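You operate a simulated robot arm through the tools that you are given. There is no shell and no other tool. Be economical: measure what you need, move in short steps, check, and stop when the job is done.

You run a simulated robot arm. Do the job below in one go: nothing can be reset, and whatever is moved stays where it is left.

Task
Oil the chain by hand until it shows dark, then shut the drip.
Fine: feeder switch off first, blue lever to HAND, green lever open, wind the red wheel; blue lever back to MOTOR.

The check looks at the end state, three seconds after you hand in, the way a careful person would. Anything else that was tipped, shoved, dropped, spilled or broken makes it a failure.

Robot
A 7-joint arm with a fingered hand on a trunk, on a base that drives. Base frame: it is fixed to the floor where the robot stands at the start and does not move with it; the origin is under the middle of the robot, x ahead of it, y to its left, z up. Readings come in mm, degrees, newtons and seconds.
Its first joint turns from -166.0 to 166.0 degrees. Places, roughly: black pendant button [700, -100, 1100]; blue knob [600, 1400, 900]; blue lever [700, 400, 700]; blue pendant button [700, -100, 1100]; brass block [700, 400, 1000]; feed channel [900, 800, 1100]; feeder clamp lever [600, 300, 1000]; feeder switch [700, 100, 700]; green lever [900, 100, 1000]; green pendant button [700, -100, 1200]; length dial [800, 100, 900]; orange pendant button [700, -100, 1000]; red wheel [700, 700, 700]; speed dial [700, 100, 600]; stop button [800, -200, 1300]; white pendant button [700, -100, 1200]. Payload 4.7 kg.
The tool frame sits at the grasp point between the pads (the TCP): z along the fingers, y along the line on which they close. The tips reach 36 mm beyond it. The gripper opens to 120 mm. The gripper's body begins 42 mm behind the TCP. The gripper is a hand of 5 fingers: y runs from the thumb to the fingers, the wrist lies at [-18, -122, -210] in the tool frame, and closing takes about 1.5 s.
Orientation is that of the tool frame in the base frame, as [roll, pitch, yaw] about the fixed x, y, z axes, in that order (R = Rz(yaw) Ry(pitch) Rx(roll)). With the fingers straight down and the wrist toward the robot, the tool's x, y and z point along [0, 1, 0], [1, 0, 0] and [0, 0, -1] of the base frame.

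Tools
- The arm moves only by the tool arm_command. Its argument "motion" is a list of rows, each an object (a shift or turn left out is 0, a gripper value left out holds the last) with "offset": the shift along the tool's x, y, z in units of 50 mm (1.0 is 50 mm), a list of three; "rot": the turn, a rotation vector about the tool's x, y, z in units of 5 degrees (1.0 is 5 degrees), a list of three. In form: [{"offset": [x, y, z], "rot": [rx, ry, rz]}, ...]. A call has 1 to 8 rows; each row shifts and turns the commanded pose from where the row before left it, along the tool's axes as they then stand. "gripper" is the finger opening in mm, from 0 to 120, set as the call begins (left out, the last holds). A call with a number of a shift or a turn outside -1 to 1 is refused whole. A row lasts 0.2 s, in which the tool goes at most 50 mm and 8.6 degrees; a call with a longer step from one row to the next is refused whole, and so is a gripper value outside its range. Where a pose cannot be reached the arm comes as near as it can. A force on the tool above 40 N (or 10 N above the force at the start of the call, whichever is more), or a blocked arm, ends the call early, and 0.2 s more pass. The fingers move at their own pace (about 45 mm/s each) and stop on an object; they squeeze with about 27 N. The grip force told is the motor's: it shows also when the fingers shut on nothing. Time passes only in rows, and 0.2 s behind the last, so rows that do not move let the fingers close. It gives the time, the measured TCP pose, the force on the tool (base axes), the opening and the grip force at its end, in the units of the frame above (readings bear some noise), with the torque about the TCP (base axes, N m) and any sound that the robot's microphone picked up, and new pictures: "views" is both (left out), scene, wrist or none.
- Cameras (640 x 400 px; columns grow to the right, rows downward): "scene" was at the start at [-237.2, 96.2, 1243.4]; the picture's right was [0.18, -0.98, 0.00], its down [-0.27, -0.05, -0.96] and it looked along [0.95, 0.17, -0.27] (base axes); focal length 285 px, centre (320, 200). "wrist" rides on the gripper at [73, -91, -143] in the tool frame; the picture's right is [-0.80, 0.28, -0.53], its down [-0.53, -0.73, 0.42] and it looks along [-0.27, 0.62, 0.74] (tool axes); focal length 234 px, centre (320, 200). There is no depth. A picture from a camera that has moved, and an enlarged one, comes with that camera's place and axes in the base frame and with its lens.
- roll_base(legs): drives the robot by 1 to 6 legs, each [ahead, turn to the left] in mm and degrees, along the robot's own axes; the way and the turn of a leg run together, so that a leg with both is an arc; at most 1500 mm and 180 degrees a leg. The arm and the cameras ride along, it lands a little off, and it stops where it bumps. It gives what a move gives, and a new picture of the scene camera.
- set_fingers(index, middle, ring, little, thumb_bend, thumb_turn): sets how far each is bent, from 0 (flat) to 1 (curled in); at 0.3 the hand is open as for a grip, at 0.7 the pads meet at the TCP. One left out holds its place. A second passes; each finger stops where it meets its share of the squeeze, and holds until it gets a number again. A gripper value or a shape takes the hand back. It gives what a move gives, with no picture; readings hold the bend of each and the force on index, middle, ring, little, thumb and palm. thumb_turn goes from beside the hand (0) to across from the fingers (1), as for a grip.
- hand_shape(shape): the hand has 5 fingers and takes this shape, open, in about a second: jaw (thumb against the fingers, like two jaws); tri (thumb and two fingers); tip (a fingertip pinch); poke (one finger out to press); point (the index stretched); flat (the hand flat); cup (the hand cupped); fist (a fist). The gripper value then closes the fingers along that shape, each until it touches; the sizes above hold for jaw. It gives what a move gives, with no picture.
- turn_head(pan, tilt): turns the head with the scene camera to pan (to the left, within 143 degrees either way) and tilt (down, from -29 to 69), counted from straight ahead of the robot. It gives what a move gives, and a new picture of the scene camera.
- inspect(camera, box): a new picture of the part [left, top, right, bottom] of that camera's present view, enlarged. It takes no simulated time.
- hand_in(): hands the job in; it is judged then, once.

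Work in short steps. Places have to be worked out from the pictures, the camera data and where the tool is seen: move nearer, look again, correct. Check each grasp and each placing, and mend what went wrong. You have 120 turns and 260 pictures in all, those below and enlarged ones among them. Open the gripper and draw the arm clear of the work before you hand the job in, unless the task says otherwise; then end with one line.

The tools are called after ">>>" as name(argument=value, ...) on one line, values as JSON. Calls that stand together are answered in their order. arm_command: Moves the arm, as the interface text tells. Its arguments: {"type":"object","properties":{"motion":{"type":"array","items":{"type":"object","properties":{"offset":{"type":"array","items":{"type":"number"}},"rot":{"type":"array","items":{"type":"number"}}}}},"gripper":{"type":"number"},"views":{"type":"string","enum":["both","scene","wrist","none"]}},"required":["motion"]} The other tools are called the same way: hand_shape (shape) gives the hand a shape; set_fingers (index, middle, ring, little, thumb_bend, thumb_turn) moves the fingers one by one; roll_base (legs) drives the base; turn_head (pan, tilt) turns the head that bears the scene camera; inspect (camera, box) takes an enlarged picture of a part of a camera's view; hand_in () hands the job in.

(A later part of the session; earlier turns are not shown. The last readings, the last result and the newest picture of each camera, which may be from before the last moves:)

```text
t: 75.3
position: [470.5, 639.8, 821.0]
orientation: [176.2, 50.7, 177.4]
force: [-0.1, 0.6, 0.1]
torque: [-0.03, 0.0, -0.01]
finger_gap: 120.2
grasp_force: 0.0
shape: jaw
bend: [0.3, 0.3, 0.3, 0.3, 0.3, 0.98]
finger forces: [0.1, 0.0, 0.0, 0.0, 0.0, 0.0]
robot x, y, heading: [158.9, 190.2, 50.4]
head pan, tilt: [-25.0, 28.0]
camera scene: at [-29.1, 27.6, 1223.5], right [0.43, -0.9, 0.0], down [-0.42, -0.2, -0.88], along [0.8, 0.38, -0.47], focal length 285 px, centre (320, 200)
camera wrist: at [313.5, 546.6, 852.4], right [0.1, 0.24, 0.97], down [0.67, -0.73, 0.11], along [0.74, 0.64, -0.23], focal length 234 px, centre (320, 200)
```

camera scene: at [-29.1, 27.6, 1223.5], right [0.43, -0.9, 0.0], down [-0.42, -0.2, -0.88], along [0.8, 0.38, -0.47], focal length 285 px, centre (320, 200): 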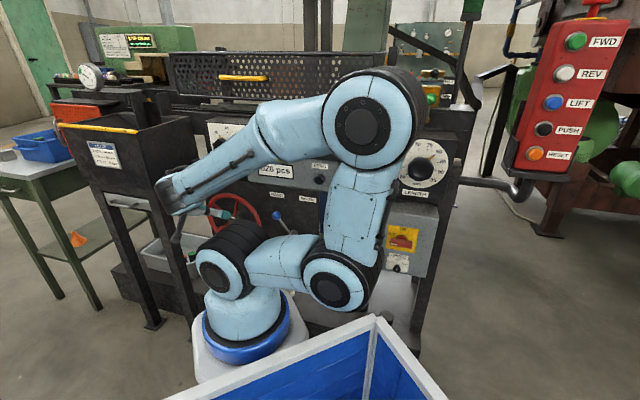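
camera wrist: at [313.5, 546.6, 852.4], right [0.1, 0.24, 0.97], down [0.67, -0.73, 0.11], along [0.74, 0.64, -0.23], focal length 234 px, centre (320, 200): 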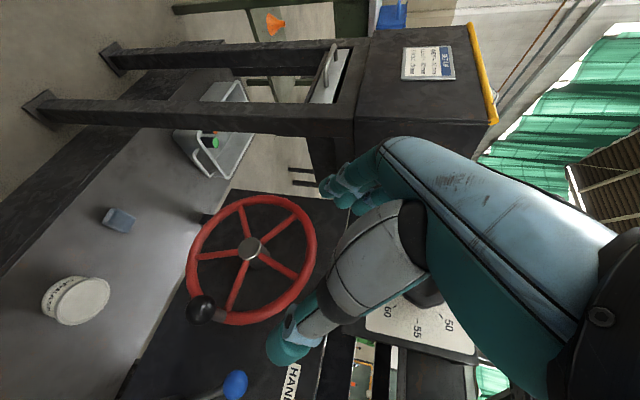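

Hub front at (646,711,657), crank knob at about (597,595,661), radius ≈117 mm. I move to a pre-grasp behind the knob and look.

>>> arm_command(motion=[{"offset": [0.43, -0.49, 0.73]}, {"offset": [0.43, -0.49, 0.73]}, {"offset": [0, 0, 0]}], views="wrist")

```text
t: 76.3
position: [509.4, 613.7, 780.9]
orientation: [169.8, 51.9, 172.6]
force: [-0.2, 0.5, 0.4]
torque: [0.05, 0.01, -0.01]
finger_gap: 119.9
grasp_force: 0.1
shape: jaw
bend: [0.3, 0.3, 0.3, 0.3, 0.3, 0.98]
finger forces: [0.1, 0.0, 0.1, 0.0, 0.0, 0.0]
robot x, y, heading: [159.2, 192.8, 50.4]
head pan, tilt: [-25.0, 28.0]
stopped in row 3: the arm was blocked; the commanded pose is now the measured one
camera wrist: at [351.4, 519.7, 801.3], right [0.07, 0.17, 0.98], down [0.67, -0.74, 0.08], along [0.74, 0.65, -0.17], focal length 234 px, centre (320, 200)
```

wrist: 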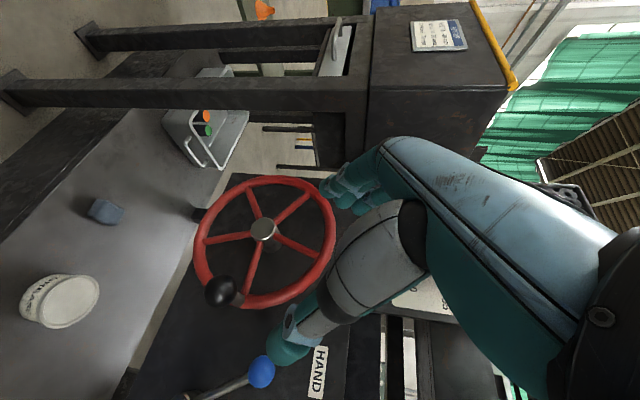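

The wrist is now too close to the shoulder; backing the base 120 mm gives better room for the full circle.

>>> roll_base(legs=[[-130, 0]])

```text
t: 77.5
position: [425.3, 512.7, 779.6]
orientation: [169.7, 51.8, 172.3]
force: [-0.7, -0.6, 0.5]
torque: [0.0, -0.01, -0.01]
finger_gap: 120.4
grasp_force: 0.1
shape: jaw
bend: [0.3, 0.3, 0.3, 0.3, 0.3, 0.98]
finger forces: [0.0, 0.0, 0.1, 0.0, 0.0, 0.0]
robot x, y, heading: [78.3, 91.3, 50.4]
head pan, tilt: [-25.0, 28.0]
camera scene: at [-112.7, -72.8, 1223.5], right [0.43, -0.9, 0.0], down [-0.42, -0.2, -0.88], along [0.8, 0.38, -0.47], focal length 285 px, centre (320, 200)
```

scene: 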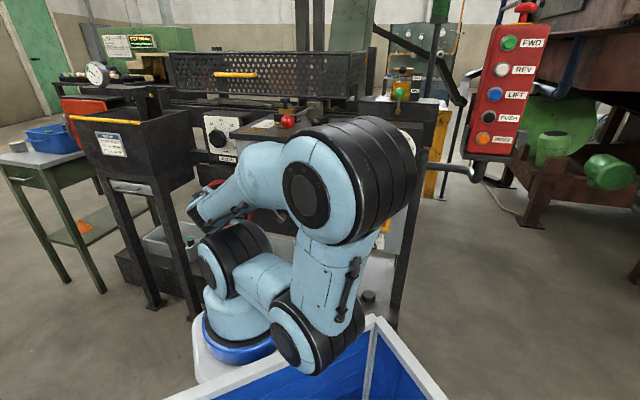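

I move to the pre-grasp point behind the knob.

>>> arm_command(motion=[{"offset": [-0.06, 0.48, 0.57]}, {"offset": [-0.06, 0.48, 0.57]}, {"offset": [-0.06, 0.48, 0.57]}, {"offset": [0, 0, 0]}], views="wrist")

```text
t: 78.5
position: [498.5, 591.1, 742.9]
orientation: [169.7, 51.8, 172.3]
force: [0.3, -0.6, 0.3]
torque: [-0.02, -0.01, 0.01]
finger_gap: 120.2
grasp_force: 0.0
shape: jaw
bend: [0.3, 0.3, 0.3, 0.3, 0.3, 0.98]
finger forces: [0.0, 0.1, 0.1, 0.1, 0.0, 0.1]
robot x, y, heading: [77.9, 92.6, 50.3]
head pan, tilt: [-25.0, 28.0]
camera wrist: at [340.5, 496.2, 764.0], right [0.07, 0.17, 0.98], down [0.67, -0.74, 0.08], along [0.74, 0.65, -0.17], focal length 234 px, centre (320, 200)
```

wrist: 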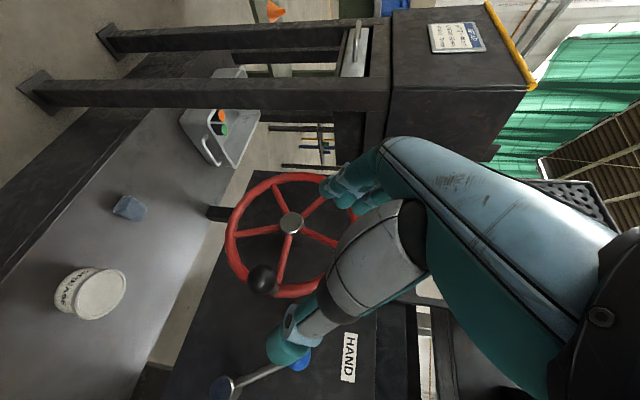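

Knob confirmed at (597,592,660), right along the tool axis. I advance 120 mm.

>>> arm_command(motion=[{"offset": [0.02, -0.04, 0.6]}, {"offset": [0.02, -0.04, 0.6]}, {"offset": [0.02, -0.04, 0.6]}, {"offset": [0.02, -0.04, 0.6]}, {"offset": [0, 0, 0]}], views="wrist")

>>> inspect(camera="scene", box=[150, 150, 310, 250])

```text
t: 79.7
position: [541.8, 628.6, 684.0]
orientation: [170.2, 52.1, 172.1]
force: [0.2, -0.4, 0.1]
torque: [0.01, 0.01, 0.02]
finger_gap: 119.9
grasp_force: 0.1
shape: jaw
bend: [0.3, 0.3, 0.3, 0.3, 0.3, 0.98]
finger forces: [0.1, 0.0, 0.0, 0.0, 0.0, 0.0]
out of reach, approached as far as the arm can: row 2, 3, 4
robot x, y, heading: [77.2, 92.6, 50.3]
head pan, tilt: [-25.0, 28.0]
camera wrist: at [382.1, 534.7, 704.3], right [0.07, 0.18, 0.98], down [0.66, -0.75, 0.09], along [0.75, 0.64, -0.17], focal length 234 px, centre (320, 200)
```

wrist: 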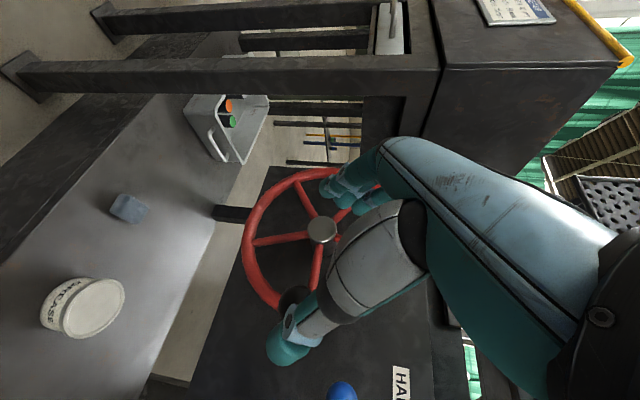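

```text
4.00 times, centred on (230, 200) of scene
camera zoom: at [-112.7, -72.8, 1223.5], right [0.43, -0.9, 0.0], down [-0.42, -0.2, -0.88], along [0.8, 0.38, -0.47], focal length 1142 px, centre (680, 200)
```

zoom: 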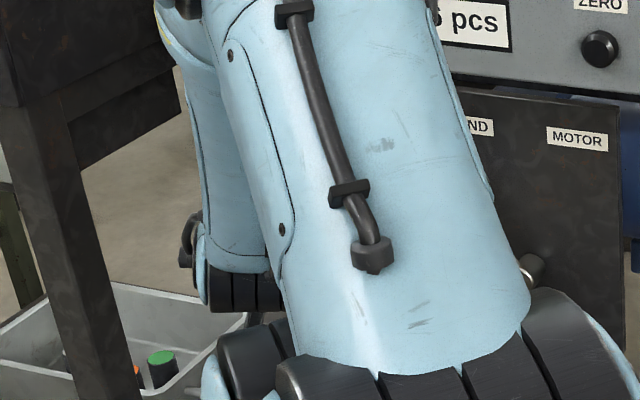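

This grip orientation runs into a wrist limit. I switch plan: natural orientation, stretched index put between two spokes and walked round the hub. I draw back and turn the hand.

>>> arm_command(motion=[{"offset": [-0.3, -0.3, -0.8]}, {"offset": [-0.3, -0.3, -0.8]}, {"rot": [0, 0, 1]}, {"rot": [0, 0, 1]}, {"rot": [0, 0, 1]}, {"rot": [0, 0, 1]}, {"rot": [0, 0, 1]}, {"rot": [0, 0, 1]}], views="none")

>>> arm_command(motion=[{"rot": [0, 0, 1]}, {"rot": [0, 0, 1]}, {"rot": [0, 0, 1]}, {"rot": [0, 0, 1]}, {"rot": [0, 0, 1]}, {"rot": [0, 0, 1]}, {"rot": [0, 0, 1]}, {"rot": [0, 0, 1]}], views="scene")

>>> set_fingers(index=0.25, middle=1, ring=1, little=1, thumb_bend=1)

```text
t: 81.5
position: [497.0, 588.8, 752.6]
orientation: [141.2, 38.8, 133.2]
force: [0.4, 0.4, 0.0]
torque: [0.01, 0.0, 0.04]
finger_gap: 120.2
grasp_force: 0.0
shape: jaw
bend: [0.3, 0.3, 0.3, 0.3, 0.3, 0.98]
finger forces: [0.1, 0.0, 0.0, 0.0, 0.0, 0.1]
robot x, y, heading: [77.6, 90.6, 50.6]
head pan, tilt: [-25.0, 28.0]
```

```text
t: 83.3
position: [494.8, 588.4, 753.5]
orientation: [128.0, 9.5, 102.5]
force: [0.9, 0.3, -0.4]
torque: [0.0, 0.02, 0.02]
finger_gap: 119.8
grasp_force: 0.0
shape: jaw
bend: [0.3, 0.3, 0.3, 0.3, 0.3, 0.98]
finger forces: [0.1, 0.0, 0.0, 0.0, 0.0, 0.0]
robot x, y, heading: [74.7, 92.3, 50.5]
head pan, tilt: [-25.0, 28.0]
camera scene: at [-112.7, -72.8, 1223.5], right [0.43, -0.9, 0.0], down [-0.42, -0.2, -0.88], along [0.8, 0.38, -0.47], focal length 285 px, centre (320, 200)
```

scene: 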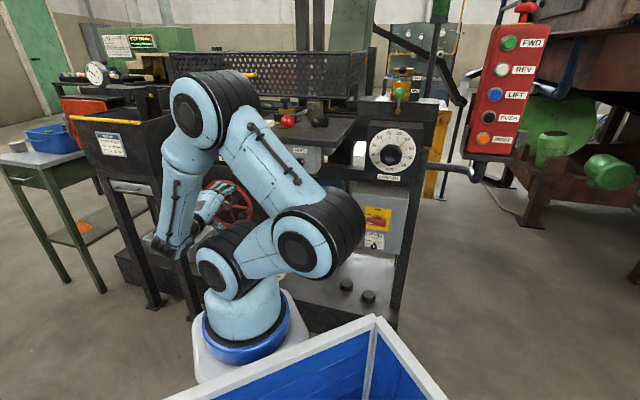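

```text
t: 84.3
position: [496.0, 589.3, 752.4]
orientation: [127.9, 9.5, 102.8]
force: [-0.8, 0.3, 0.2]
torque: [-0.01, -0.03, 0.0]
finger_gap: 37.9
grasp_force: 0.1
shape: fingers
bend: [0.25, 1.0, 1.0, 1.0, 0.99, 0.97]
finger forces: [0.0, 0.1, 0.1, 0.1, 0.0, 0.0]
robot x, y, heading: [76.8, 95.2, 50.2]
head pan, tilt: [-25.0, 28.0]
```

Back in the natural orientation. I finish the last 10° and look at the wheel.

>>> arm_command(motion=[{"rot": [0, 0, 1]}, {"rot": [0, 0, 1]}], views="wrist")

>>> inspect(camera="wrist", box=[120, 100, 440, 300])

```text
t: 84.9
position: [495.9, 588.1, 753.1]
orientation: [127.4, 1.6, 96.6]
force: [0.1, -0.4, -0.6]
torque: [-0.01, 0.02, 0.0]
finger_gap: 38.1
grasp_force: 0.1
shape: fingers
bend: [0.25, 1.0, 1.0, 1.0, 0.99, 0.97]
finger forces: [0.1, 0.1, 0.0, 0.0, 0.0, 0.0]
robot x, y, heading: [73.7, 94.8, 50.2]
head pan, tilt: [-25.0, 28.0]
camera wrist: at [318.3, 642.3, 766.1], right [-0.16, -0.81, 0.56], down [-0.04, -0.56, -0.82], along [0.99, -0.15, 0.05], focal length 234 px, centre (320, 200)
```

wrist: 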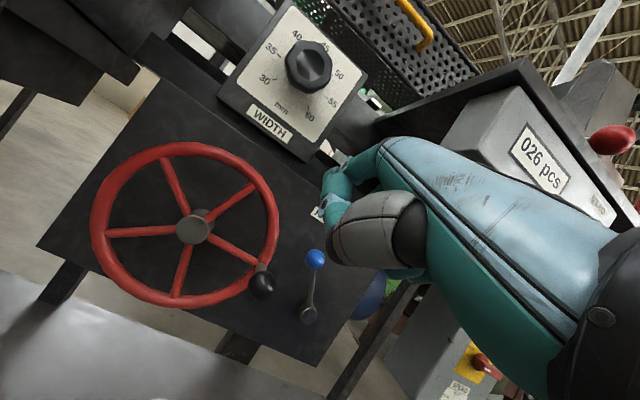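

```text
2.00 times, centred on (280, 200) of wrist
camera zoom: at [318.3, 642.3, 766.1], right [-0.16, -0.81, 0.56], down [-0.04, -0.56, -0.82], along [0.99, -0.15, 0.05], focal length 468 px, centre (400, 200)
```

zoom: 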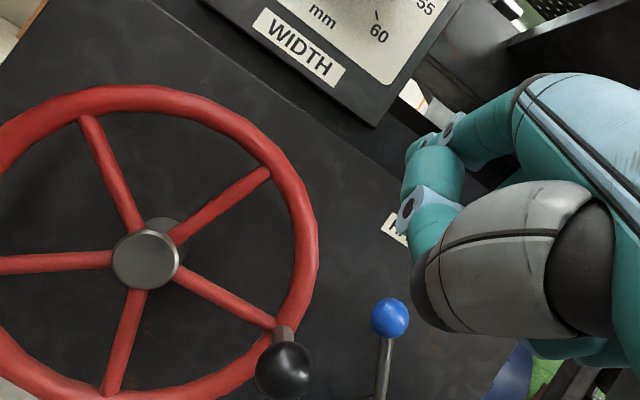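

Clear view: five spokes, hub (646,709,658), rim radius ≈119, knob at the right. The gap opposite the knob is at the left; I bring the index in front of it at y≈776.

>>> arm_command(motion=[{"offset": [0.684, -0.238, 0.4]}, {"offset": [0.684, -0.238, 0.4]}, {"offset": [0.684, -0.238, 0.4]}, {"offset": [0.684, -0.238, 0.4]}, {"offset": [0.684, -0.238, 0.4]}, {"offset": [0, 0, 0]}], views="both")

```text
t: 86.3
position: [519.3, 758.5, 639.3]
orientation: [127.4, 1.6, 96.6]
force: [1.0, 0.5, 0.1]
torque: [0.0, -0.02, 0.0]
finger_gap: 37.9
grasp_force: 0.1
shape: fingers
bend: [0.25, 1.0, 1.0, 1.0, 0.99, 0.97]
finger forces: [0.1, 0.0, 0.1, 0.1, 0.0, 0.0]
robot x, y, heading: [74.1, 91.7, 50.6]
head pan, tilt: [-25.0, 28.0]
camera scene: at [-112.7, -72.7, 1223.5], right [0.43, -0.9, 0.0], down [-0.42, -0.2, -0.88], along [0.8, 0.38, -0.47], focal length 285 px, centre (320, 200)
camera wrist: at [342.6, 814.2, 652.5], right [-0.16, -0.81, 0.56], down [-0.04, -0.56, -0.82], along [0.99, -0.15, 0.05], focal length 234 px, centre (320, 200)
```

scene: 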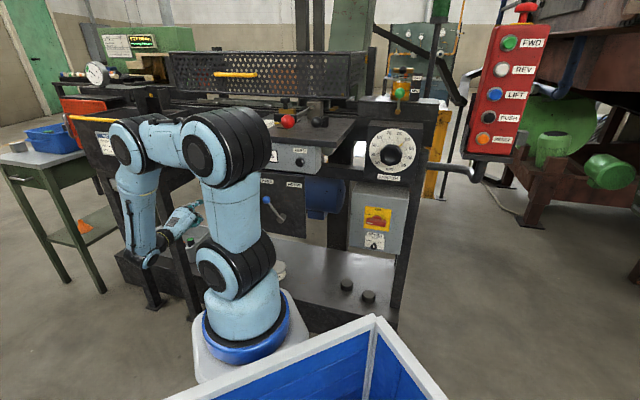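
wrist: 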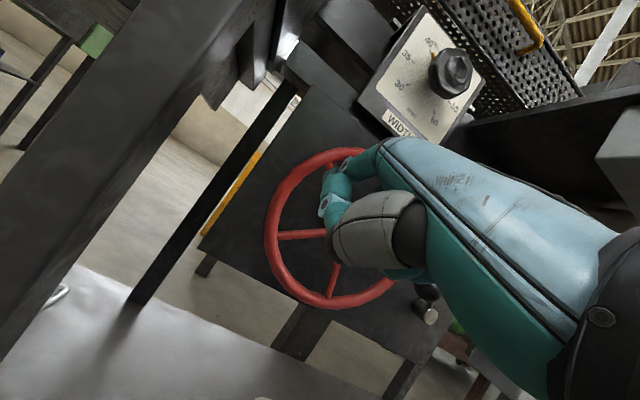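

Finger tip is over the left gap. I insert it to x≈690 in small steps.

>>> arm_command(motion=[{"offset": [-0.04, 0.12, 0.62]}, {"offset": [-0.04, 0.12, 0.61]}, {"offset": [-0.03, 0.14, 0.18]}, {"offset": [-0.03, 0.14, 0.18]}, {"offset": [-0.03, 0.14, 0.18]}, {"offset": [0, 0, 0]}], views="wrist")

>>> inspect(camera="wrist", box=[180, 100, 436, 260])

```text
t: 87.7
position: [610.9, 760.6, 611.8]
orientation: [127.5, 1.6, 96.6]
force: [0.4, 0.4, 0.3]
torque: [0.0, 0.04, 0.0]
finger_gap: 37.8
grasp_force: 0.0
shape: fingers
bend: [0.25, 1.0, 1.0, 1.0, 0.99, 0.97]
finger forces: [0.1, 0.0, 0.0, 0.0, 0.0, 0.0]
robot x, y, heading: [74.8, 91.7, 50.4]
head pan, tilt: [-25.0, 28.0]
camera wrist: at [433.1, 814.7, 625.8], right [-0.16, -0.81, 0.56], down [-0.04, -0.56, -0.82], along [0.99, -0.15, 0.05], focal length 234 px, centre (320, 200)
```

wrist: 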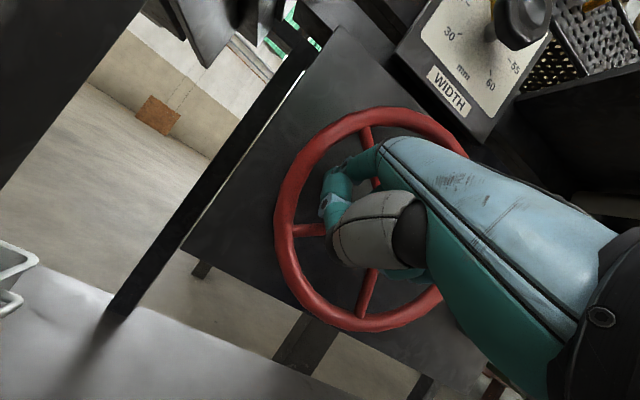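

```text
2.50 times, centred on (308, 180) of wrist
camera zoom: at [433.1, 814.7, 625.8], right [-0.16, -0.81, 0.56], down [-0.04, -0.56, -0.82], along [0.99, -0.15, 0.05], focal length 585 px, centre (350, 250)
```

zoom: 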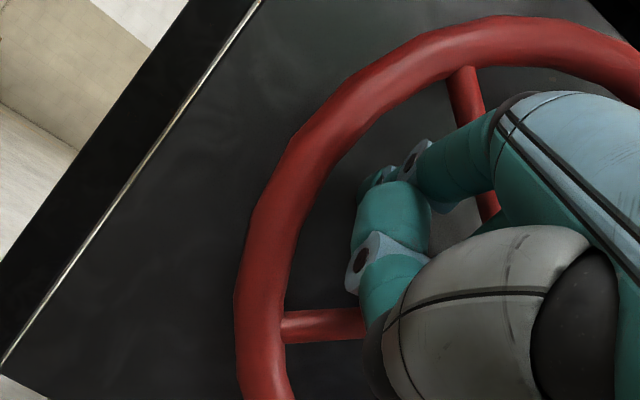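

The finger is in the gap. I shift to radius ≈82 mm and push clockwise (up on the left side), a quarter turn first.

>>> arm_command(motion=[{"offset": [0.34, 0.03, 0.025]}, {"offset": [-0.142, 0.487, -0.39]}, {"offset": [-0.368, 0.389, -0.349]}, {"offset": [-0.538, 0.233, -0.255]}, {"offset": [-0.627, 0.041, -0.122]}], views="wrist")

>>> inspect(camera="scene", box=[150, 150, 310, 250])

```text
t: 88.9
position: [609.4, 695.5, 693.3]
orientation: [127.4, 1.7, 96.7]
force: [-0.9, 1.6, -15.7]
torque: [-0.35, 0.52, 0.13]
finger_gap: 34.3
grasp_force: 9.2
shape: fingers
bend: [0.29, 1.0, 1.0, 1.0, 0.99, 0.97]
finger forces: [18.5, 0.0, 0.1, 0.0, 0.0, 0.0]
robot x, y, heading: [77.1, 92.9, 50.0]
head pan, tilt: [-25.0, 28.0]
camera wrist: at [432.2, 749.8, 706.5], right [-0.15, -0.81, 0.56], down [-0.04, -0.57, -0.82], along [0.99, -0.15, 0.05], focal length 234 px, centre (320, 200)
```

wrist: 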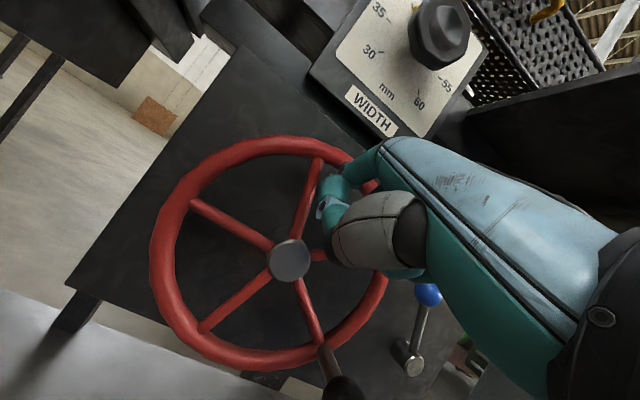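

```text
4.00 times, centred on (230, 200) of scene
camera zoom: at [-112.1, -72.4, 1223.6], right [0.43, -0.9, 0.0], down [-0.42, -0.2, -0.88], along [0.8, 0.38, -0.47], focal length 1142 px, centre (680, 200)
```

zoom: 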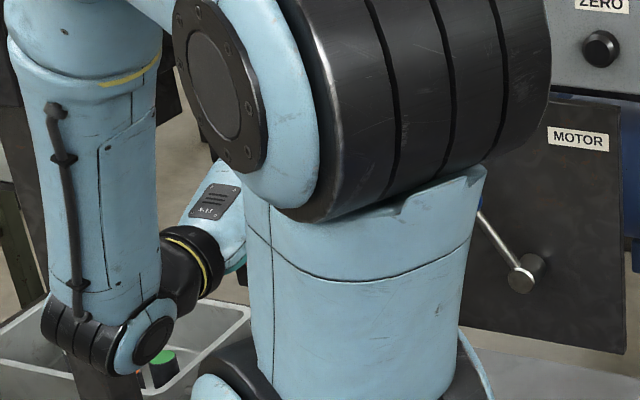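

The wheel turns clockwise; the finger pushes slightly against the rim, so I reduce the radius to ~68 mm and continue half a turn.

>>> arm_command(motion=[{"offset": [0.008, -0.222, 0.17]}, {"offset": [-0.515, -0.13, 0.025]}, {"offset": [-0.43, -0.275, 0.147]}, {"offset": [-0.281, -0.378, 0.247]}, {"offset": [-0.088, -0.423, 0.309]}, {"offset": [0.118, -0.404, 0.324]}, {"offset": [0.305, -0.323, 0.29]}, {"offset": [0.447, -0.193, 0.212]}], views="wrist")

```text
t: 90.7
position: [605.6, 660.7, 563.6]
orientation: [126.8, 1.1, 97.2]
force: [-12.9, 7.9, 13.5]
torque: [0.05, 0.11, -0.05]
finger_gap: 39.3
grasp_force: 9.2
shape: fingers
bend: [0.24, 1.0, 1.0, 1.0, 1.0, 0.96]
finger forces: [0.0, 0.0, 0.1, 0.1, 19.9, 0.1]
robot x, y, heading: [77.5, 93.2, 50.3]
head pan, tilt: [-25.0, 28.0]
stopped in row 8: the force on the tool passed its limit at 53 N (the readings are from after the stop); the commanded pose is now the measured one
camera wrist: at [429.5, 713.1, 575.7], right [-0.15, -0.82, 0.56], down [-0.03, -0.56, -0.83], along [0.99, -0.14, 0.06], focal length 234 px, centre (320, 200)
```

wrist: 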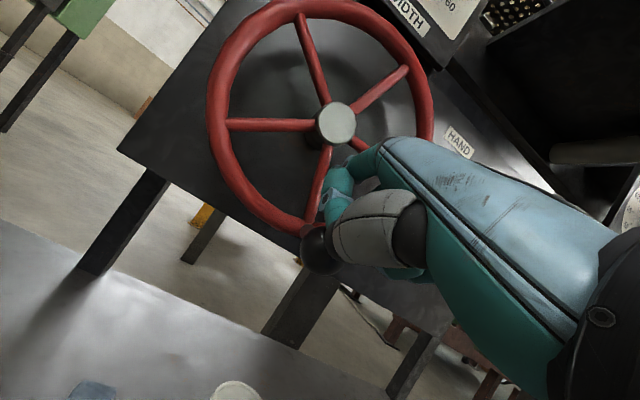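

The finger slipped: it was only ~10 mm through the spoke plane (x≈667). I back out, straighten the index fully, and move to the gap opposite the knob (now at the bottom).

>>> arm_command(motion=[{"offset": [0.08, -0.42, -0.55]}, {"offset": [0.08, -0.42, -0.55]}, {"offset": [0.37, 0.59, -0.34]}, {"offset": [0.37, 0.59, -0.34]}, {"offset": [0.37, 0.59, -0.34]}], views="none")

>>> set_fingers(index=0, thumb_turn=0.6)

>>> inspect(camera="wrist", box=[140, 80, 460, 280])

```text
t: 91.9
position: [542.6, 717.1, 659.7]
orientation: [127.2, 1.5, 96.9]
force: [-0.6, 1.1, 0.1]
torque: [0.0, 0.0, 0.02]
finger_gap: 38.6
grasp_force: 0.1
shape: fingers
bend: [0.25, 1.0, 1.0, 1.0, 1.0, 0.97]
finger forces: [0.0, 0.0, 0.0, 0.1, 0.0, 0.0]
robot x, y, heading: [75.1, 88.7, 50.6]
head pan, tilt: [-25.0, 28.0]
```

```text
t: 92.9
position: [543.8, 716.5, 660.4]
orientation: [127.1, 1.4, 96.9]
force: [-0.3, 0.4, 0.3]
torque: [0.0, -0.01, 0.04]
finger_gap: 60.1
grasp_force: 0.0
shape: fingers
bend: [0.0, 1.0, 1.0, 1.0, 1.0, 0.62]
finger forces: [0.0, 0.1, 0.0, 0.0, 0.0, 0.0]
robot x, y, heading: [79.8, 95.3, 50.5]
head pan, tilt: [-25.0, 28.0]
```

```text
2.00 times, centred on (300, 180) of wrist
camera zoom: at [365.6, 769.9, 673.6], right [-0.15, -0.81, 0.56], down [-0.04, -0.56, -0.83], along [0.99, -0.15, 0.06], focal length 468 px, centre (360, 240)
```

zoom: 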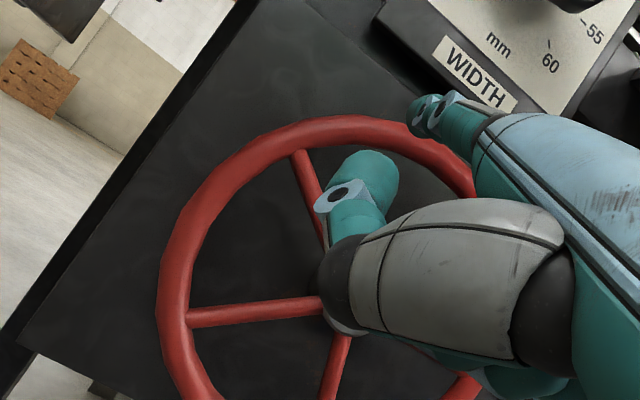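

Fully straight, the index points upward in this pose; pitching the hand down 35° makes it a long level pointer. I back off, restore the thumb, and pitch.

>>> arm_command(motion=[{"offset": [0.1, -0.55, -0.75]}, {"offset": [0.1, -0.55, -0.75]}, {"rot": [1, 0, 0]}, {"rot": [1, 0, 0]}, {"rot": [1, 0, 0]}, {"rot": [1, 0, 0]}, {"rot": [1, 0, 0]}, {"rot": [1, 0, 0]}], views="none")

>>> set_fingers(thumb_turn=1)

>>> arm_command(motion=[{"rot": [1, 0, 0]}], views="both")

```text
t: 94.7
position: [449.7, 715.3, 661.5]
orientation: [157.2, 1.4, 96.9]
force: [-0.4, -0.3, -0.2]
torque: [-0.03, -0.01, -0.01]
finger_gap: 60.1
grasp_force: 0.0
shape: fingers
bend: [0.0, 1.0, 1.0, 1.0, 1.0, 0.62]
finger forces: [0.0, 0.0, 0.0, 0.0, 0.1, 0.0]
robot x, y, heading: [72.3, 91.8, 50.3]
head pan, tilt: [-25.0, 28.0]
```

```text
t: 95.7
position: [450.4, 716.0, 662.5]
orientation: [157.0, 1.4, 96.9]
force: [0.0, 0.5, 0.2]
torque: [0.03, 0.03, 0.0]
finger_gap: 56.9
grasp_force: 0.2
shape: fingers
bend: [0.0, 1.0, 1.0, 1.0, 1.0, 1.0]
finger forces: [0.1, 0.0, 0.0, 0.1, 0.0, 0.0]
robot x, y, heading: [76.6, 92.9, 50.6]
head pan, tilt: [-25.0, 28.0]
```

```text
t: 96.1
position: [449.8, 715.7, 661.2]
orientation: [162.1, 1.4, 96.9]
force: [-0.4, 0.4, 0.1]
torque: [0.0, 0.02, 0.0]
finger_gap: 56.9
grasp_force: 0.1
shape: fingers
bend: [0.0, 1.0, 1.0, 1.0, 1.0, 1.0]
finger forces: [0.1, 0.1, 0.0, 0.0, 0.0, 0.1]
robot x, y, heading: [74.7, 93.6, 50.8]
head pan, tilt: [-25.0, 28.0]
camera scene: at [-112.4, -73.2, 1223.5], right [0.43, -0.9, 0.0], down [-0.42, -0.2, -0.88], along [0.8, 0.38, -0.47], focal length 285 px, centre (320, 200)
camera wrist: at [310.3, 775.9, 768.9], right [0.2, -0.77, 0.6], down [-0.5, -0.61, -0.62], along [0.84, -0.18, -0.5], focal length 234 px, centre (320, 200)
```

scene: 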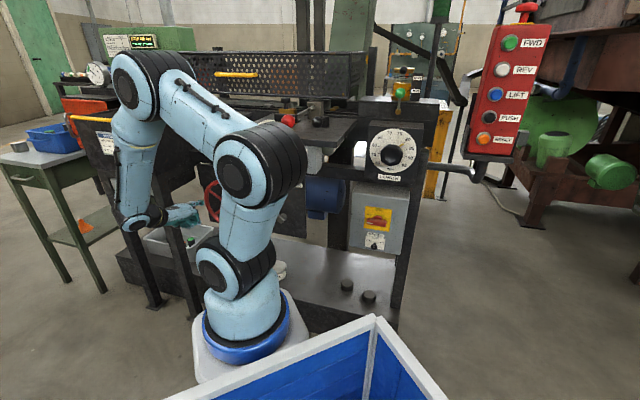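
wrist: 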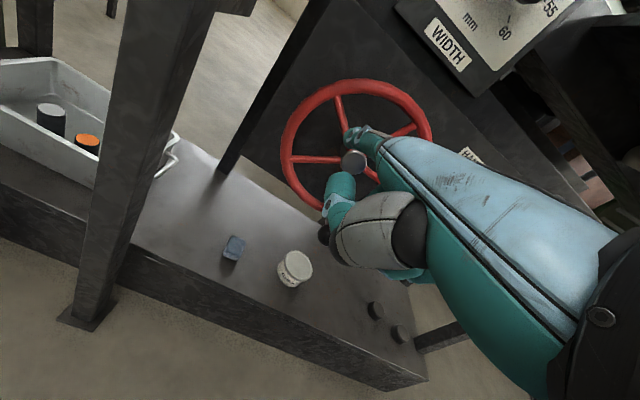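

The pointer is level now, ~147 mm ahead of the TCP. Knob is at the bottom; I insert the finger into the gap at the upper left-of-top, (y 736, z 722).

>>> arm_command(motion=[{"offset": [-0.12, 0.5, -0.19]}, {"offset": [-0.12, 0.5, -0.19]}, {"offset": [-0.05, 0.38, 0.123]}, {"offset": [-0.05, 0.38, 0.123]}, {"offset": [-0.05, 0.38, 0.123]}, {"offset": [0, 0, 0]}], views="wrist")

>>> inspect(camera="wrist", box=[240, 60, 464, 200])

```text
t: 97.5
position: [553.0, 708.7, 694.9]
orientation: [162.2, 1.4, 96.9]
force: [-7.6, -1.1, -5.4]
torque: [-0.05, 0.03, 0.09]
finger_gap: 53.4
grasp_force: 5.1
shape: fingers
bend: [0.03, 1.0, 1.0, 1.0, 1.0, 1.0]
finger forces: [9.1, 0.0, 0.0, 0.0, 0.0, 0.0]
robot x, y, heading: [75.1, 86.3, 50.4]
head pan, tilt: [-25.0, 28.0]
camera wrist: at [413.1, 769.1, 802.6], right [0.2, -0.77, 0.61], down [-0.5, -0.61, -0.61], along [0.84, -0.18, -0.5], focal length 234 px, centre (320, 200)
```

wrist: 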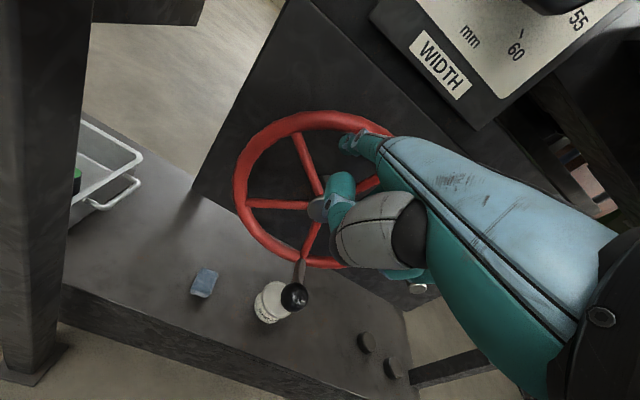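

```text
2.86 times, centred on (352, 130) of wrist
camera zoom: at [413.1, 769.1, 802.6], right [0.2, -0.77, 0.61], down [-0.5, -0.61, -0.61], along [0.84, -0.18, -0.5], focal length 669 px, centre (229, 400)
```

zoom: 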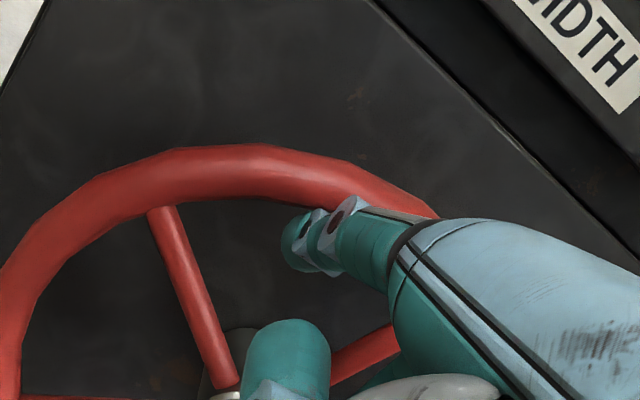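

The finger root touches the rim underside, so I lower 12 mm, then push clockwise about 90° at radius ≈58 and check.

>>> arm_command(motion=[{"offset": [0, -0.074, 0.228]}, {"offset": [-0.44, -0.023, -0.101]}, {"offset": [-0.441, -0.078, 0.067]}, {"offset": [-0.374, -0.121, 0.225]}, {"offset": [-0.25, -0.145, 0.348]}], views="wrist")

```text
t: 98.7
position: [553.7, 632.6, 653.7]
orientation: [162.1, 1.3, 97.0]
force: [0.1, 0.7, -0.2]
torque: [0.01, 0.03, 0.01]
finger_gap: 56.8
grasp_force: 0.1
shape: fingers
bend: [0.0, 1.0, 1.0, 1.0, 1.0, 1.0]
finger forces: [0.0, 0.0, 0.0, 0.0, 0.0, 0.1]
robot x, y, heading: [77.8, 94.4, 50.3]
head pan, tilt: [-25.0, 28.0]
camera wrist: at [414.1, 691.8, 762.0], right [0.2, -0.77, 0.6], down [-0.5, -0.61, -0.62], along [0.85, -0.18, -0.5], focal length 234 px, centre (320, 200)
```

wrist: 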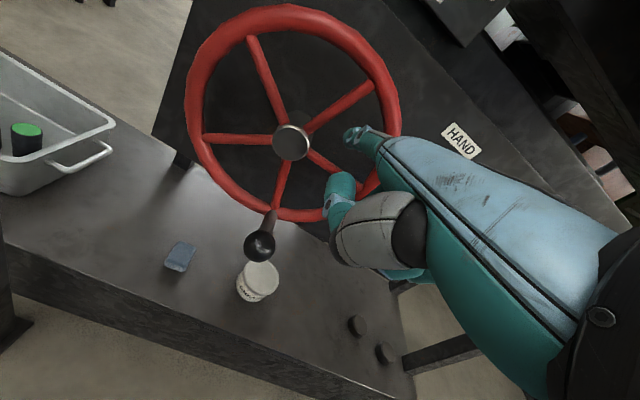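

The wheel did not turn: the tip only just reaches the spoke plane (true offset ≈108 mm ahead, +34 left, +42 up). I move to the gap opposite the knob again and go ~50 mm deeper.

>>> arm_command(motion=[{"offset": [0.665, 0.03, -0.165]}, {"offset": [0.665, 0.03, -0.165]}, {"offset": [-0.042, 0.327, 0.107]}, {"offset": [-0.042, 0.327, 0.107]}, {"offset": [-0.042, 0.327, 0.107]}, {"offset": [0, 0, 0]}], views="wrist")

>>> inspect(camera="wrist", box=[240, 60, 464, 200])

```text
t: 99.8
position: [584.6, 701.5, 668.4]
orientation: [162.2, 1.4, 97.4]
force: [-14.8, -3.8, 4.3]
torque: [0.24, -1.01, -0.02]
finger_gap: 54.9
grasp_force: 8.6
shape: fingers
bend: [0.01, 1.0, 1.0, 1.0, 1.0, 1.0]
finger forces: [15.8, 0.0, 0.0, 0.0, 0.0, 0.1]
robot x, y, heading: [77.2, 92.1, 50.5]
head pan, tilt: [-25.0, 28.0]
stopped in row 5: the force on the tool passed its limit at 60 N (the readings are from after the stop); the commanded pose is now the measured one
camera wrist: at [443.7, 759.7, 776.7], right [0.21, -0.77, 0.61], down [-0.49, -0.62, -0.61], along [0.85, -0.17, -0.51], focal length 234 px, centre (320, 200)
```

wrist: 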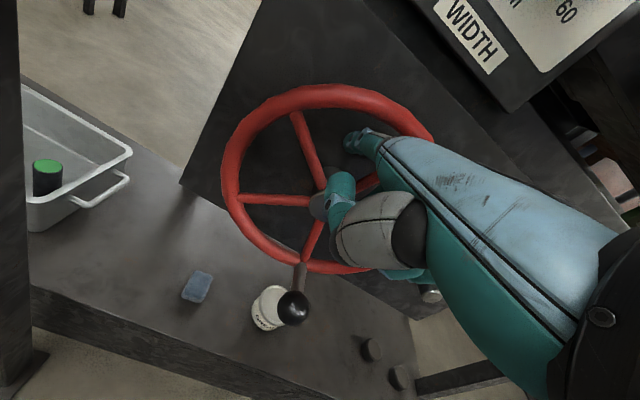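

```text
2.86 times, centred on (352, 130) of wrist
camera zoom: at [443.7, 759.7, 776.7], right [0.21, -0.77, 0.61], down [-0.49, -0.62, -0.61], along [0.85, -0.17, -0.51], focal length 669 px, centre (229, 400)
```

zoom: 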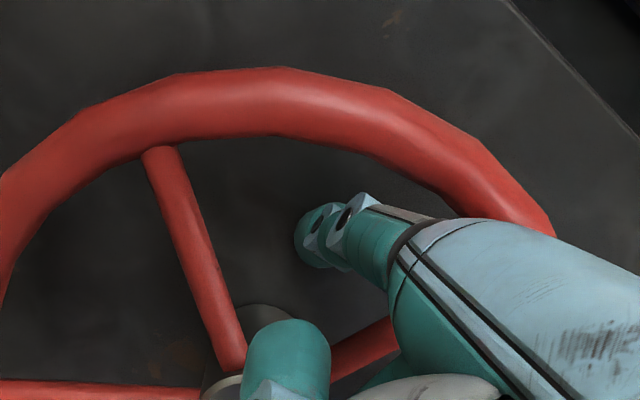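

The fingertip seems to have met the panel behind the wheel, so it is through the spokes. I back off 8 mm and push clockwise 90°.

>>> arm_command(motion=[{"offset": [0.02, -0.16, -0.05]}, {"offset": [-0.44, -0.023, -0.101]}, {"offset": [-0.441, -0.078, 0.067]}, {"offset": [-0.374, -0.121, 0.225]}, {"offset": [-0.25, -0.145, 0.348]}], views="wrist")

```text
t: 101.0
position: [577.0, 623.4, 639.3]
orientation: [162.1, 1.5, 97.2]
force: [-0.3, -0.5, 0.6]
torque: [0.02, 0.01, -0.01]
finger_gap: 56.6
grasp_force: 0.1
shape: fingers
bend: [0.0, 1.0, 1.0, 1.0, 1.0, 1.0]
finger forces: [0.0, 0.0, 0.1, 0.0, 0.0, 0.0]
robot x, y, heading: [77.2, 90.8, 50.6]
head pan, tilt: [-25.0, 28.0]
camera wrist: at [437.4, 682.7, 747.7], right [0.2, -0.77, 0.6], down [-0.49, -0.61, -0.62], along [0.85, -0.17, -0.51], focal length 234 px, centre (320, 200)
```

wrist: 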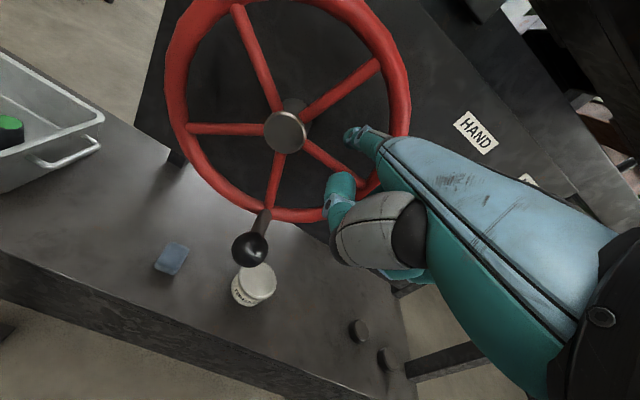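

Still no turning, so spokes are unreliable; the protruding knob is a sure target. The knob is at the bottom (670,555); I place the finger to its right (trailing side) to push it clockwise around.

>>> arm_command(motion=[{"offset": [0.116, -0.9, -0.3]}, {"offset": [0.116, -0.9, -0.3]}, {"offset": [-0.19, -0.24, 0.66]}, {"offset": [-0.19, -0.24, 0.66]}, {"offset": [-0.19, -0.24, 0.66]}, {"offset": [-0.06, 0.45, 0.15]}, {"offset": [-0.06, 0.45, 0.15]}], views="wrist")

>>> inspect(camera="wrist", box=[220, 60, 444, 200])

```text
t: 102.6
position: [530.8, 590.3, 535.3]
orientation: [162.2, 1.4, 97.3]
force: [0.4, 0.1, 0.3]
torque: [0.01, -0.01, 0.02]
finger_gap: 57.2
grasp_force: 0.1
shape: fingers
bend: [0.0, 1.0, 1.0, 1.0, 1.0, 1.0]
finger forces: [0.0, 0.0, 0.1, 0.1, 0.0, 0.1]
robot x, y, heading: [75.6, 91.4, 50.3]
head pan, tilt: [-25.0, 28.0]
camera wrist: at [390.5, 649.9, 643.4], right [0.2, -0.77, 0.6], down [-0.49, -0.61, -0.62], along [0.85, -0.17, -0.51], focal length 234 px, centre (320, 200)
```

wrist: 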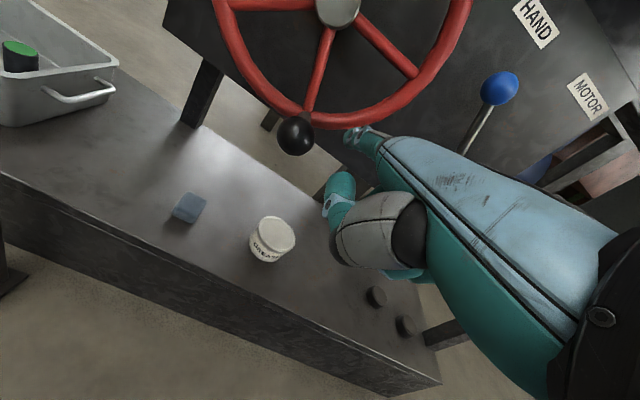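

```text
2.86 times, centred on (332, 130) of wrist
camera zoom: at [390.5, 649.9, 643.4], right [0.2, -0.77, 0.6], down [-0.49, -0.61, -0.62], along [0.85, -0.17, -0.51], focal length 669 px, centre (286, 400)
```

zoom: 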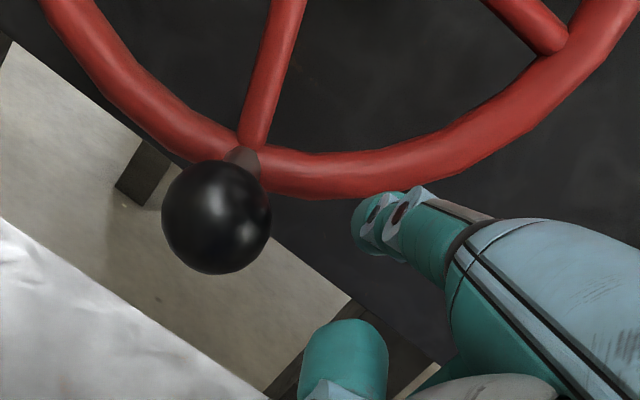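

Finger sits right of the knob at equal depth. I push it left along the circle by 60° and check.

>>> arm_command(motion=[{"offset": [0.469, -0.053, 0.345]}, {"offset": [0.542, -0.003, 0.22]}, {"offset": [0.578, 0.047, 0.081]}, {"offset": [0.574, 0.094, -0.065]}, {"offset": [0.531, 0.135, -0.206]}], views="wrist")

```text
t: 103.8
position: [528.0, 727.1, 519.5]
orientation: [162.0, 1.4, 97.3]
force: [-17.8, -19.9, 12.3]
torque: [1.65, -1.49, -0.47]
finger_gap: 55.6
grasp_force: 15.3
shape: fingers
bend: [0.0, 1.0, 1.0, 1.0, 1.0, 1.0]
finger forces: [31.1, 0.0, 0.0, 0.1, 0.0, 0.0]
robot x, y, heading: [77.9, 88.9, 50.4]
head pan, tilt: [-25.0, 28.0]
camera wrist: at [387.9, 785.2, 626.1], right [0.2, -0.77, 0.61], down [-0.49, -0.62, -0.62], along [0.85, -0.17, -0.5], focal length 234 px, centre (320, 200)
```

wrist: 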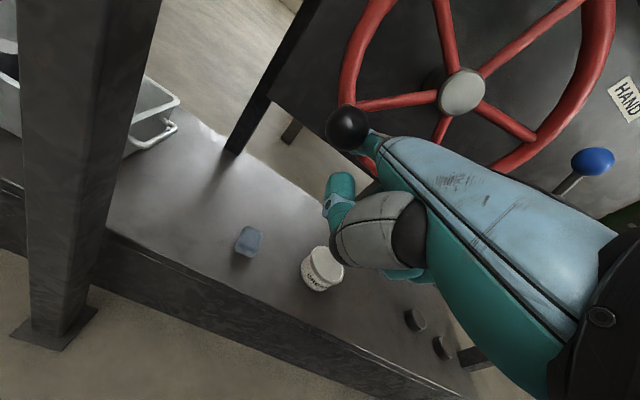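

The knob is moving round (force ~30 N). I continue clockwise up the left side.

>>> arm_command(motion=[{"offset": [0.452, 0.166, -0.332]}, {"offset": [0.343, 0.186, -0.436]}, {"offset": [0.21, 0.194, -0.511]}, {"offset": [0.062, 0.188, -0.55]}], views="wrist")

```text
t: 104.2
position: [527.1, 735.4, 524.2]
orientation: [162.2, 1.7, 97.1]
force: [-6.8, -11.4, 3.4]
torque: [0.83, -0.38, -0.47]
finger_gap: 54.4
grasp_force: 7.9
shape: fingers
bend: [0.01, 1.0, 1.0, 1.0, 1.0, 1.0]
finger forces: [16.1, 0.0, 0.0, 0.0, 0.0, 0.0]
robot x, y, heading: [73.2, 90.3, 50.2]
head pan, tilt: [-25.0, 28.0]
stopped in row 1: the force on the tool passed its limit at 46 N (the readings are from after the stop); the commanded pose is now the measured one
camera wrist: at [387.7, 795.2, 632.5], right [0.2, -0.77, 0.61], down [-0.5, -0.62, -0.61], along [0.84, -0.18, -0.51], focal length 234 px, centre (320, 200)
```

wrist: 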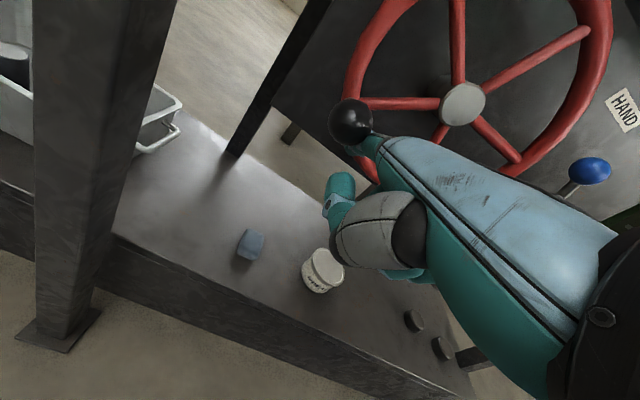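

Force limit tripped; the wheel resists when pushed fast. I continue with half-size steps.

>>> arm_command(motion=[{"offset": [0.226, 0.083, -0.166]}, {"offset": [0.2, 0.089, -0.194]}, {"offset": [0.172, 0.093, -0.218]}, {"offset": [0.139, 0.095, -0.239]}, {"offset": [0.105, 0.097, -0.256]}, {"offset": [0.068, 0.096, -0.268]}, {"offset": [0.031, 0.094, -0.275]}, {"offset": [-0.007, 0.09, -0.278]}], views="wrist")

```text
t: 104.7
position: [526.7, 742.6, 532.0]
orientation: [162.5, 2.1, 96.9]
force: [-9.2, -13.6, -0.5]
torque: [0.94, -0.21, -0.46]
finger_gap: 53.7
grasp_force: 9.8
shape: fingers
bend: [0.02, 1.0, 1.0, 1.0, 1.0, 1.0]
finger forces: [20.1, 0.0, 0.0, 0.0, 0.1, 0.0]
robot x, y, heading: [72.6, 91.1, 50.5]
head pan, tilt: [-25.0, 28.0]
stopped in row 2: the force on the tool passed its limit at 44 N (the readings are from after the stop); the commanded pose is now the measured one
camera wrist: at [387.6, 804.7, 639.2], right [0.2, -0.76, 0.61], down [-0.5, -0.62, -0.61], along [0.84, -0.18, -0.51], focal length 234 px, centre (320, 200)
```

wrist: 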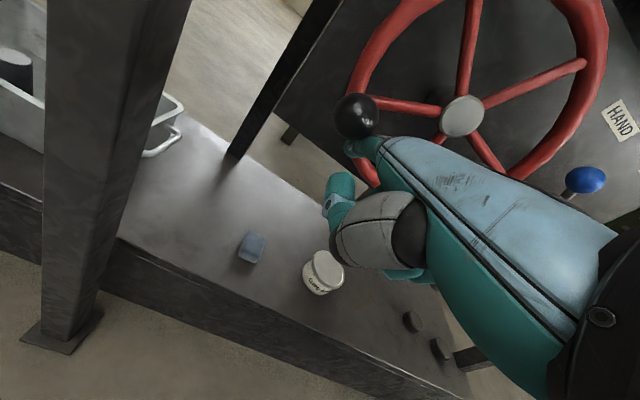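

The contact was skewed (finger slopes under the ball). I back off a little and pitch the hand up 15° so the finger runs parallel to the knob's axis, just below it.

>>> arm_command(motion=[{"offset": [-0.13, -0.36, 0.73]}, {"rot": [-1, 0, 0]}, {"rot": [-1, 0, 0]}, {"rot": [-1, 0, 0]}, {"offset": [0, 0, 0]}], views="wrist")

>>> inspect(camera="wrist", box=[240, 60, 464, 200])

```text
t: 105.9
position: [521.9, 737.6, 492.9]
orientation: [147.2, 1.8, 97.0]
force: [-0.7, 0.3, -0.4]
torque: [0.02, 0.04, -0.01]
finger_gap: 56.7
grasp_force: 0.1
shape: fingers
bend: [0.0, 1.0, 1.0, 1.0, 1.0, 1.0]
finger forces: [0.1, 0.0, 0.0, 0.0, 0.0, 0.0]
robot x, y, heading: [77.2, 93.0, 50.6]
head pan, tilt: [-25.0, 28.0]
camera wrist: at [359.4, 794.3, 563.5], right [0.05, -0.78, 0.62], down [-0.32, -0.6, -0.74], along [0.95, -0.16, -0.28], focal length 234 px, centre (320, 200)
```

wrist: 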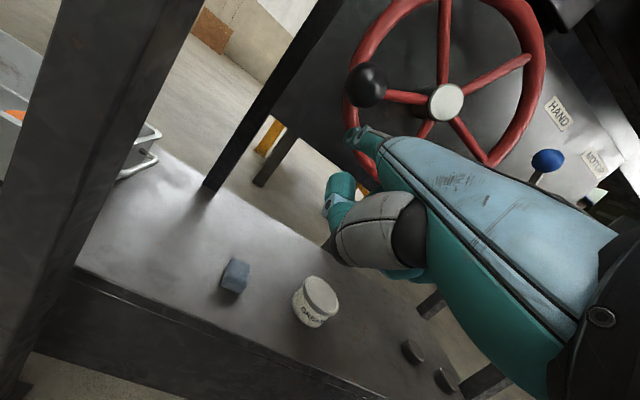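

```text
2.86 times, centred on (352, 130) of wrist
camera zoom: at [359.4, 794.3, 563.5], right [0.05, -0.78, 0.62], down [-0.32, -0.6, -0.74], along [0.95, -0.16, -0.28], focal length 669 px, centre (229, 400)
```

zoom: 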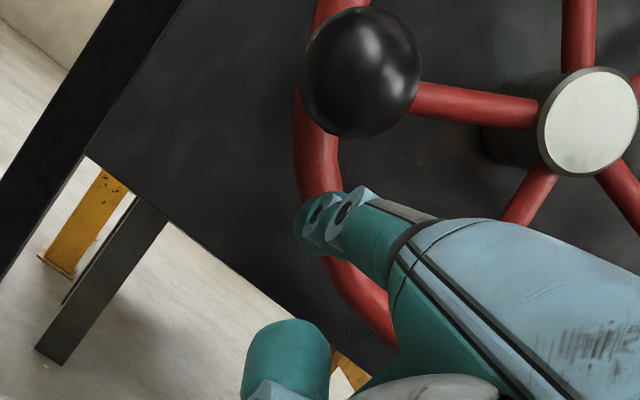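

The finger is parallel and directly below-right of the knob. I push up and round in 10° steps.

>>> arm_command(motion=[{"offset": [-0.014, 0.238, -0.37]}, {"offset": [0.256, 0.182, -0.221]}, {"offset": [0.203, 0.198, -0.259]}, {"offset": [0.144, 0.209, -0.289]}, {"offset": [0.081, 0.213, -0.309]}], views="wrist")

```text
t: 107.1
position: [522.1, 777.3, 583.1]
orientation: [147.4, 1.7, 97.2]
force: [-0.4, -1.8, -3.5]
torque: [0.02, 0.28, -0.08]
finger_gap: 54.9
grasp_force: 2.6
shape: fingers
bend: [0.01, 1.0, 1.0, 1.0, 1.0, 1.0]
finger forces: [4.1, 0.1, 0.1, 0.0, 0.0, 0.0]
robot x, y, heading: [76.8, 89.3, 50.4]
head pan, tilt: [-25.0, 28.0]
camera wrist: at [359.3, 832.5, 652.9], right [0.05, -0.79, 0.62], down [-0.32, -0.6, -0.74], along [0.95, -0.16, -0.28], focal length 234 px, centre (320, 200)
```

wrist: 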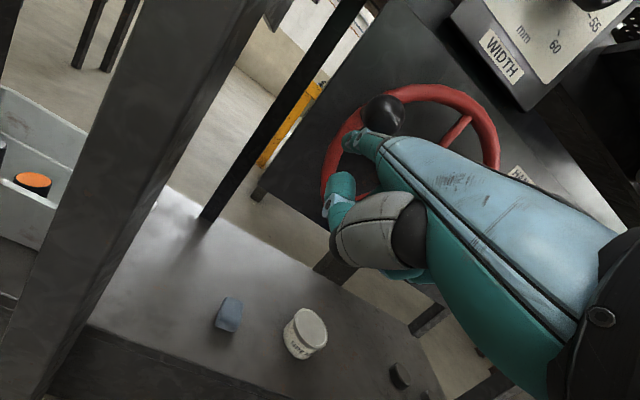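

Now it turns easily (4 N). I continue over the upper left.

>>> arm_command(motion=[{"offset": [0.015, 0.211, -0.321]}, {"offset": [-0.052, 0.202, -0.322]}, {"offset": [-0.117, 0.187, -0.314]}, {"offset": [-0.178, 0.167, -0.297]}, {"offset": [-0.234, 0.141, -0.27]}, {"offset": [-0.282, 0.111, -0.235]}, {"offset": [-0.323, 0.078, -0.193]}, {"offset": [-0.353, 0.043, -0.145]}], views="wrist")

```text
t: 108.9
position: [520.4, 700.8, 703.7]
orientation: [147.4, 1.8, 97.0]
force: [1.2, 4.2, 0.5]
torque: [-0.26, 0.02, 0.3]
finger_gap: 57.6
grasp_force: 1.9
shape: fingers
bend: [0.0, 1.0, 1.0, 1.0, 1.0, 1.0]
finger forces: [4.0, 0.0, 0.0, 0.0, 0.0, 0.0]
robot x, y, heading: [76.6, 91.5, 50.4]
head pan, tilt: [-25.0, 28.0]
camera wrist: at [358.8, 757.9, 773.1], right [0.05, -0.78, 0.62], down [-0.32, -0.6, -0.74], along [0.95, -0.16, -0.28], focal length 234 px, centre (320, 200)
```

wrist: 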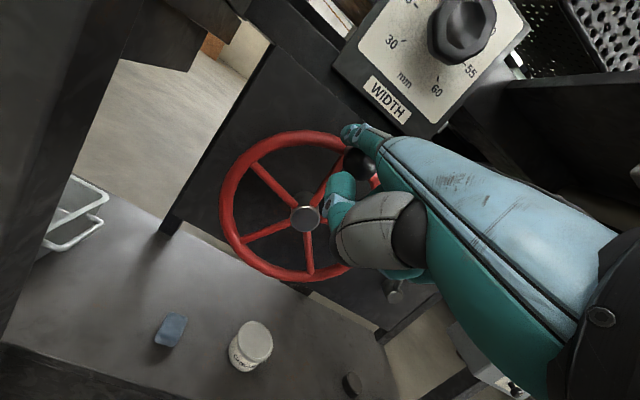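

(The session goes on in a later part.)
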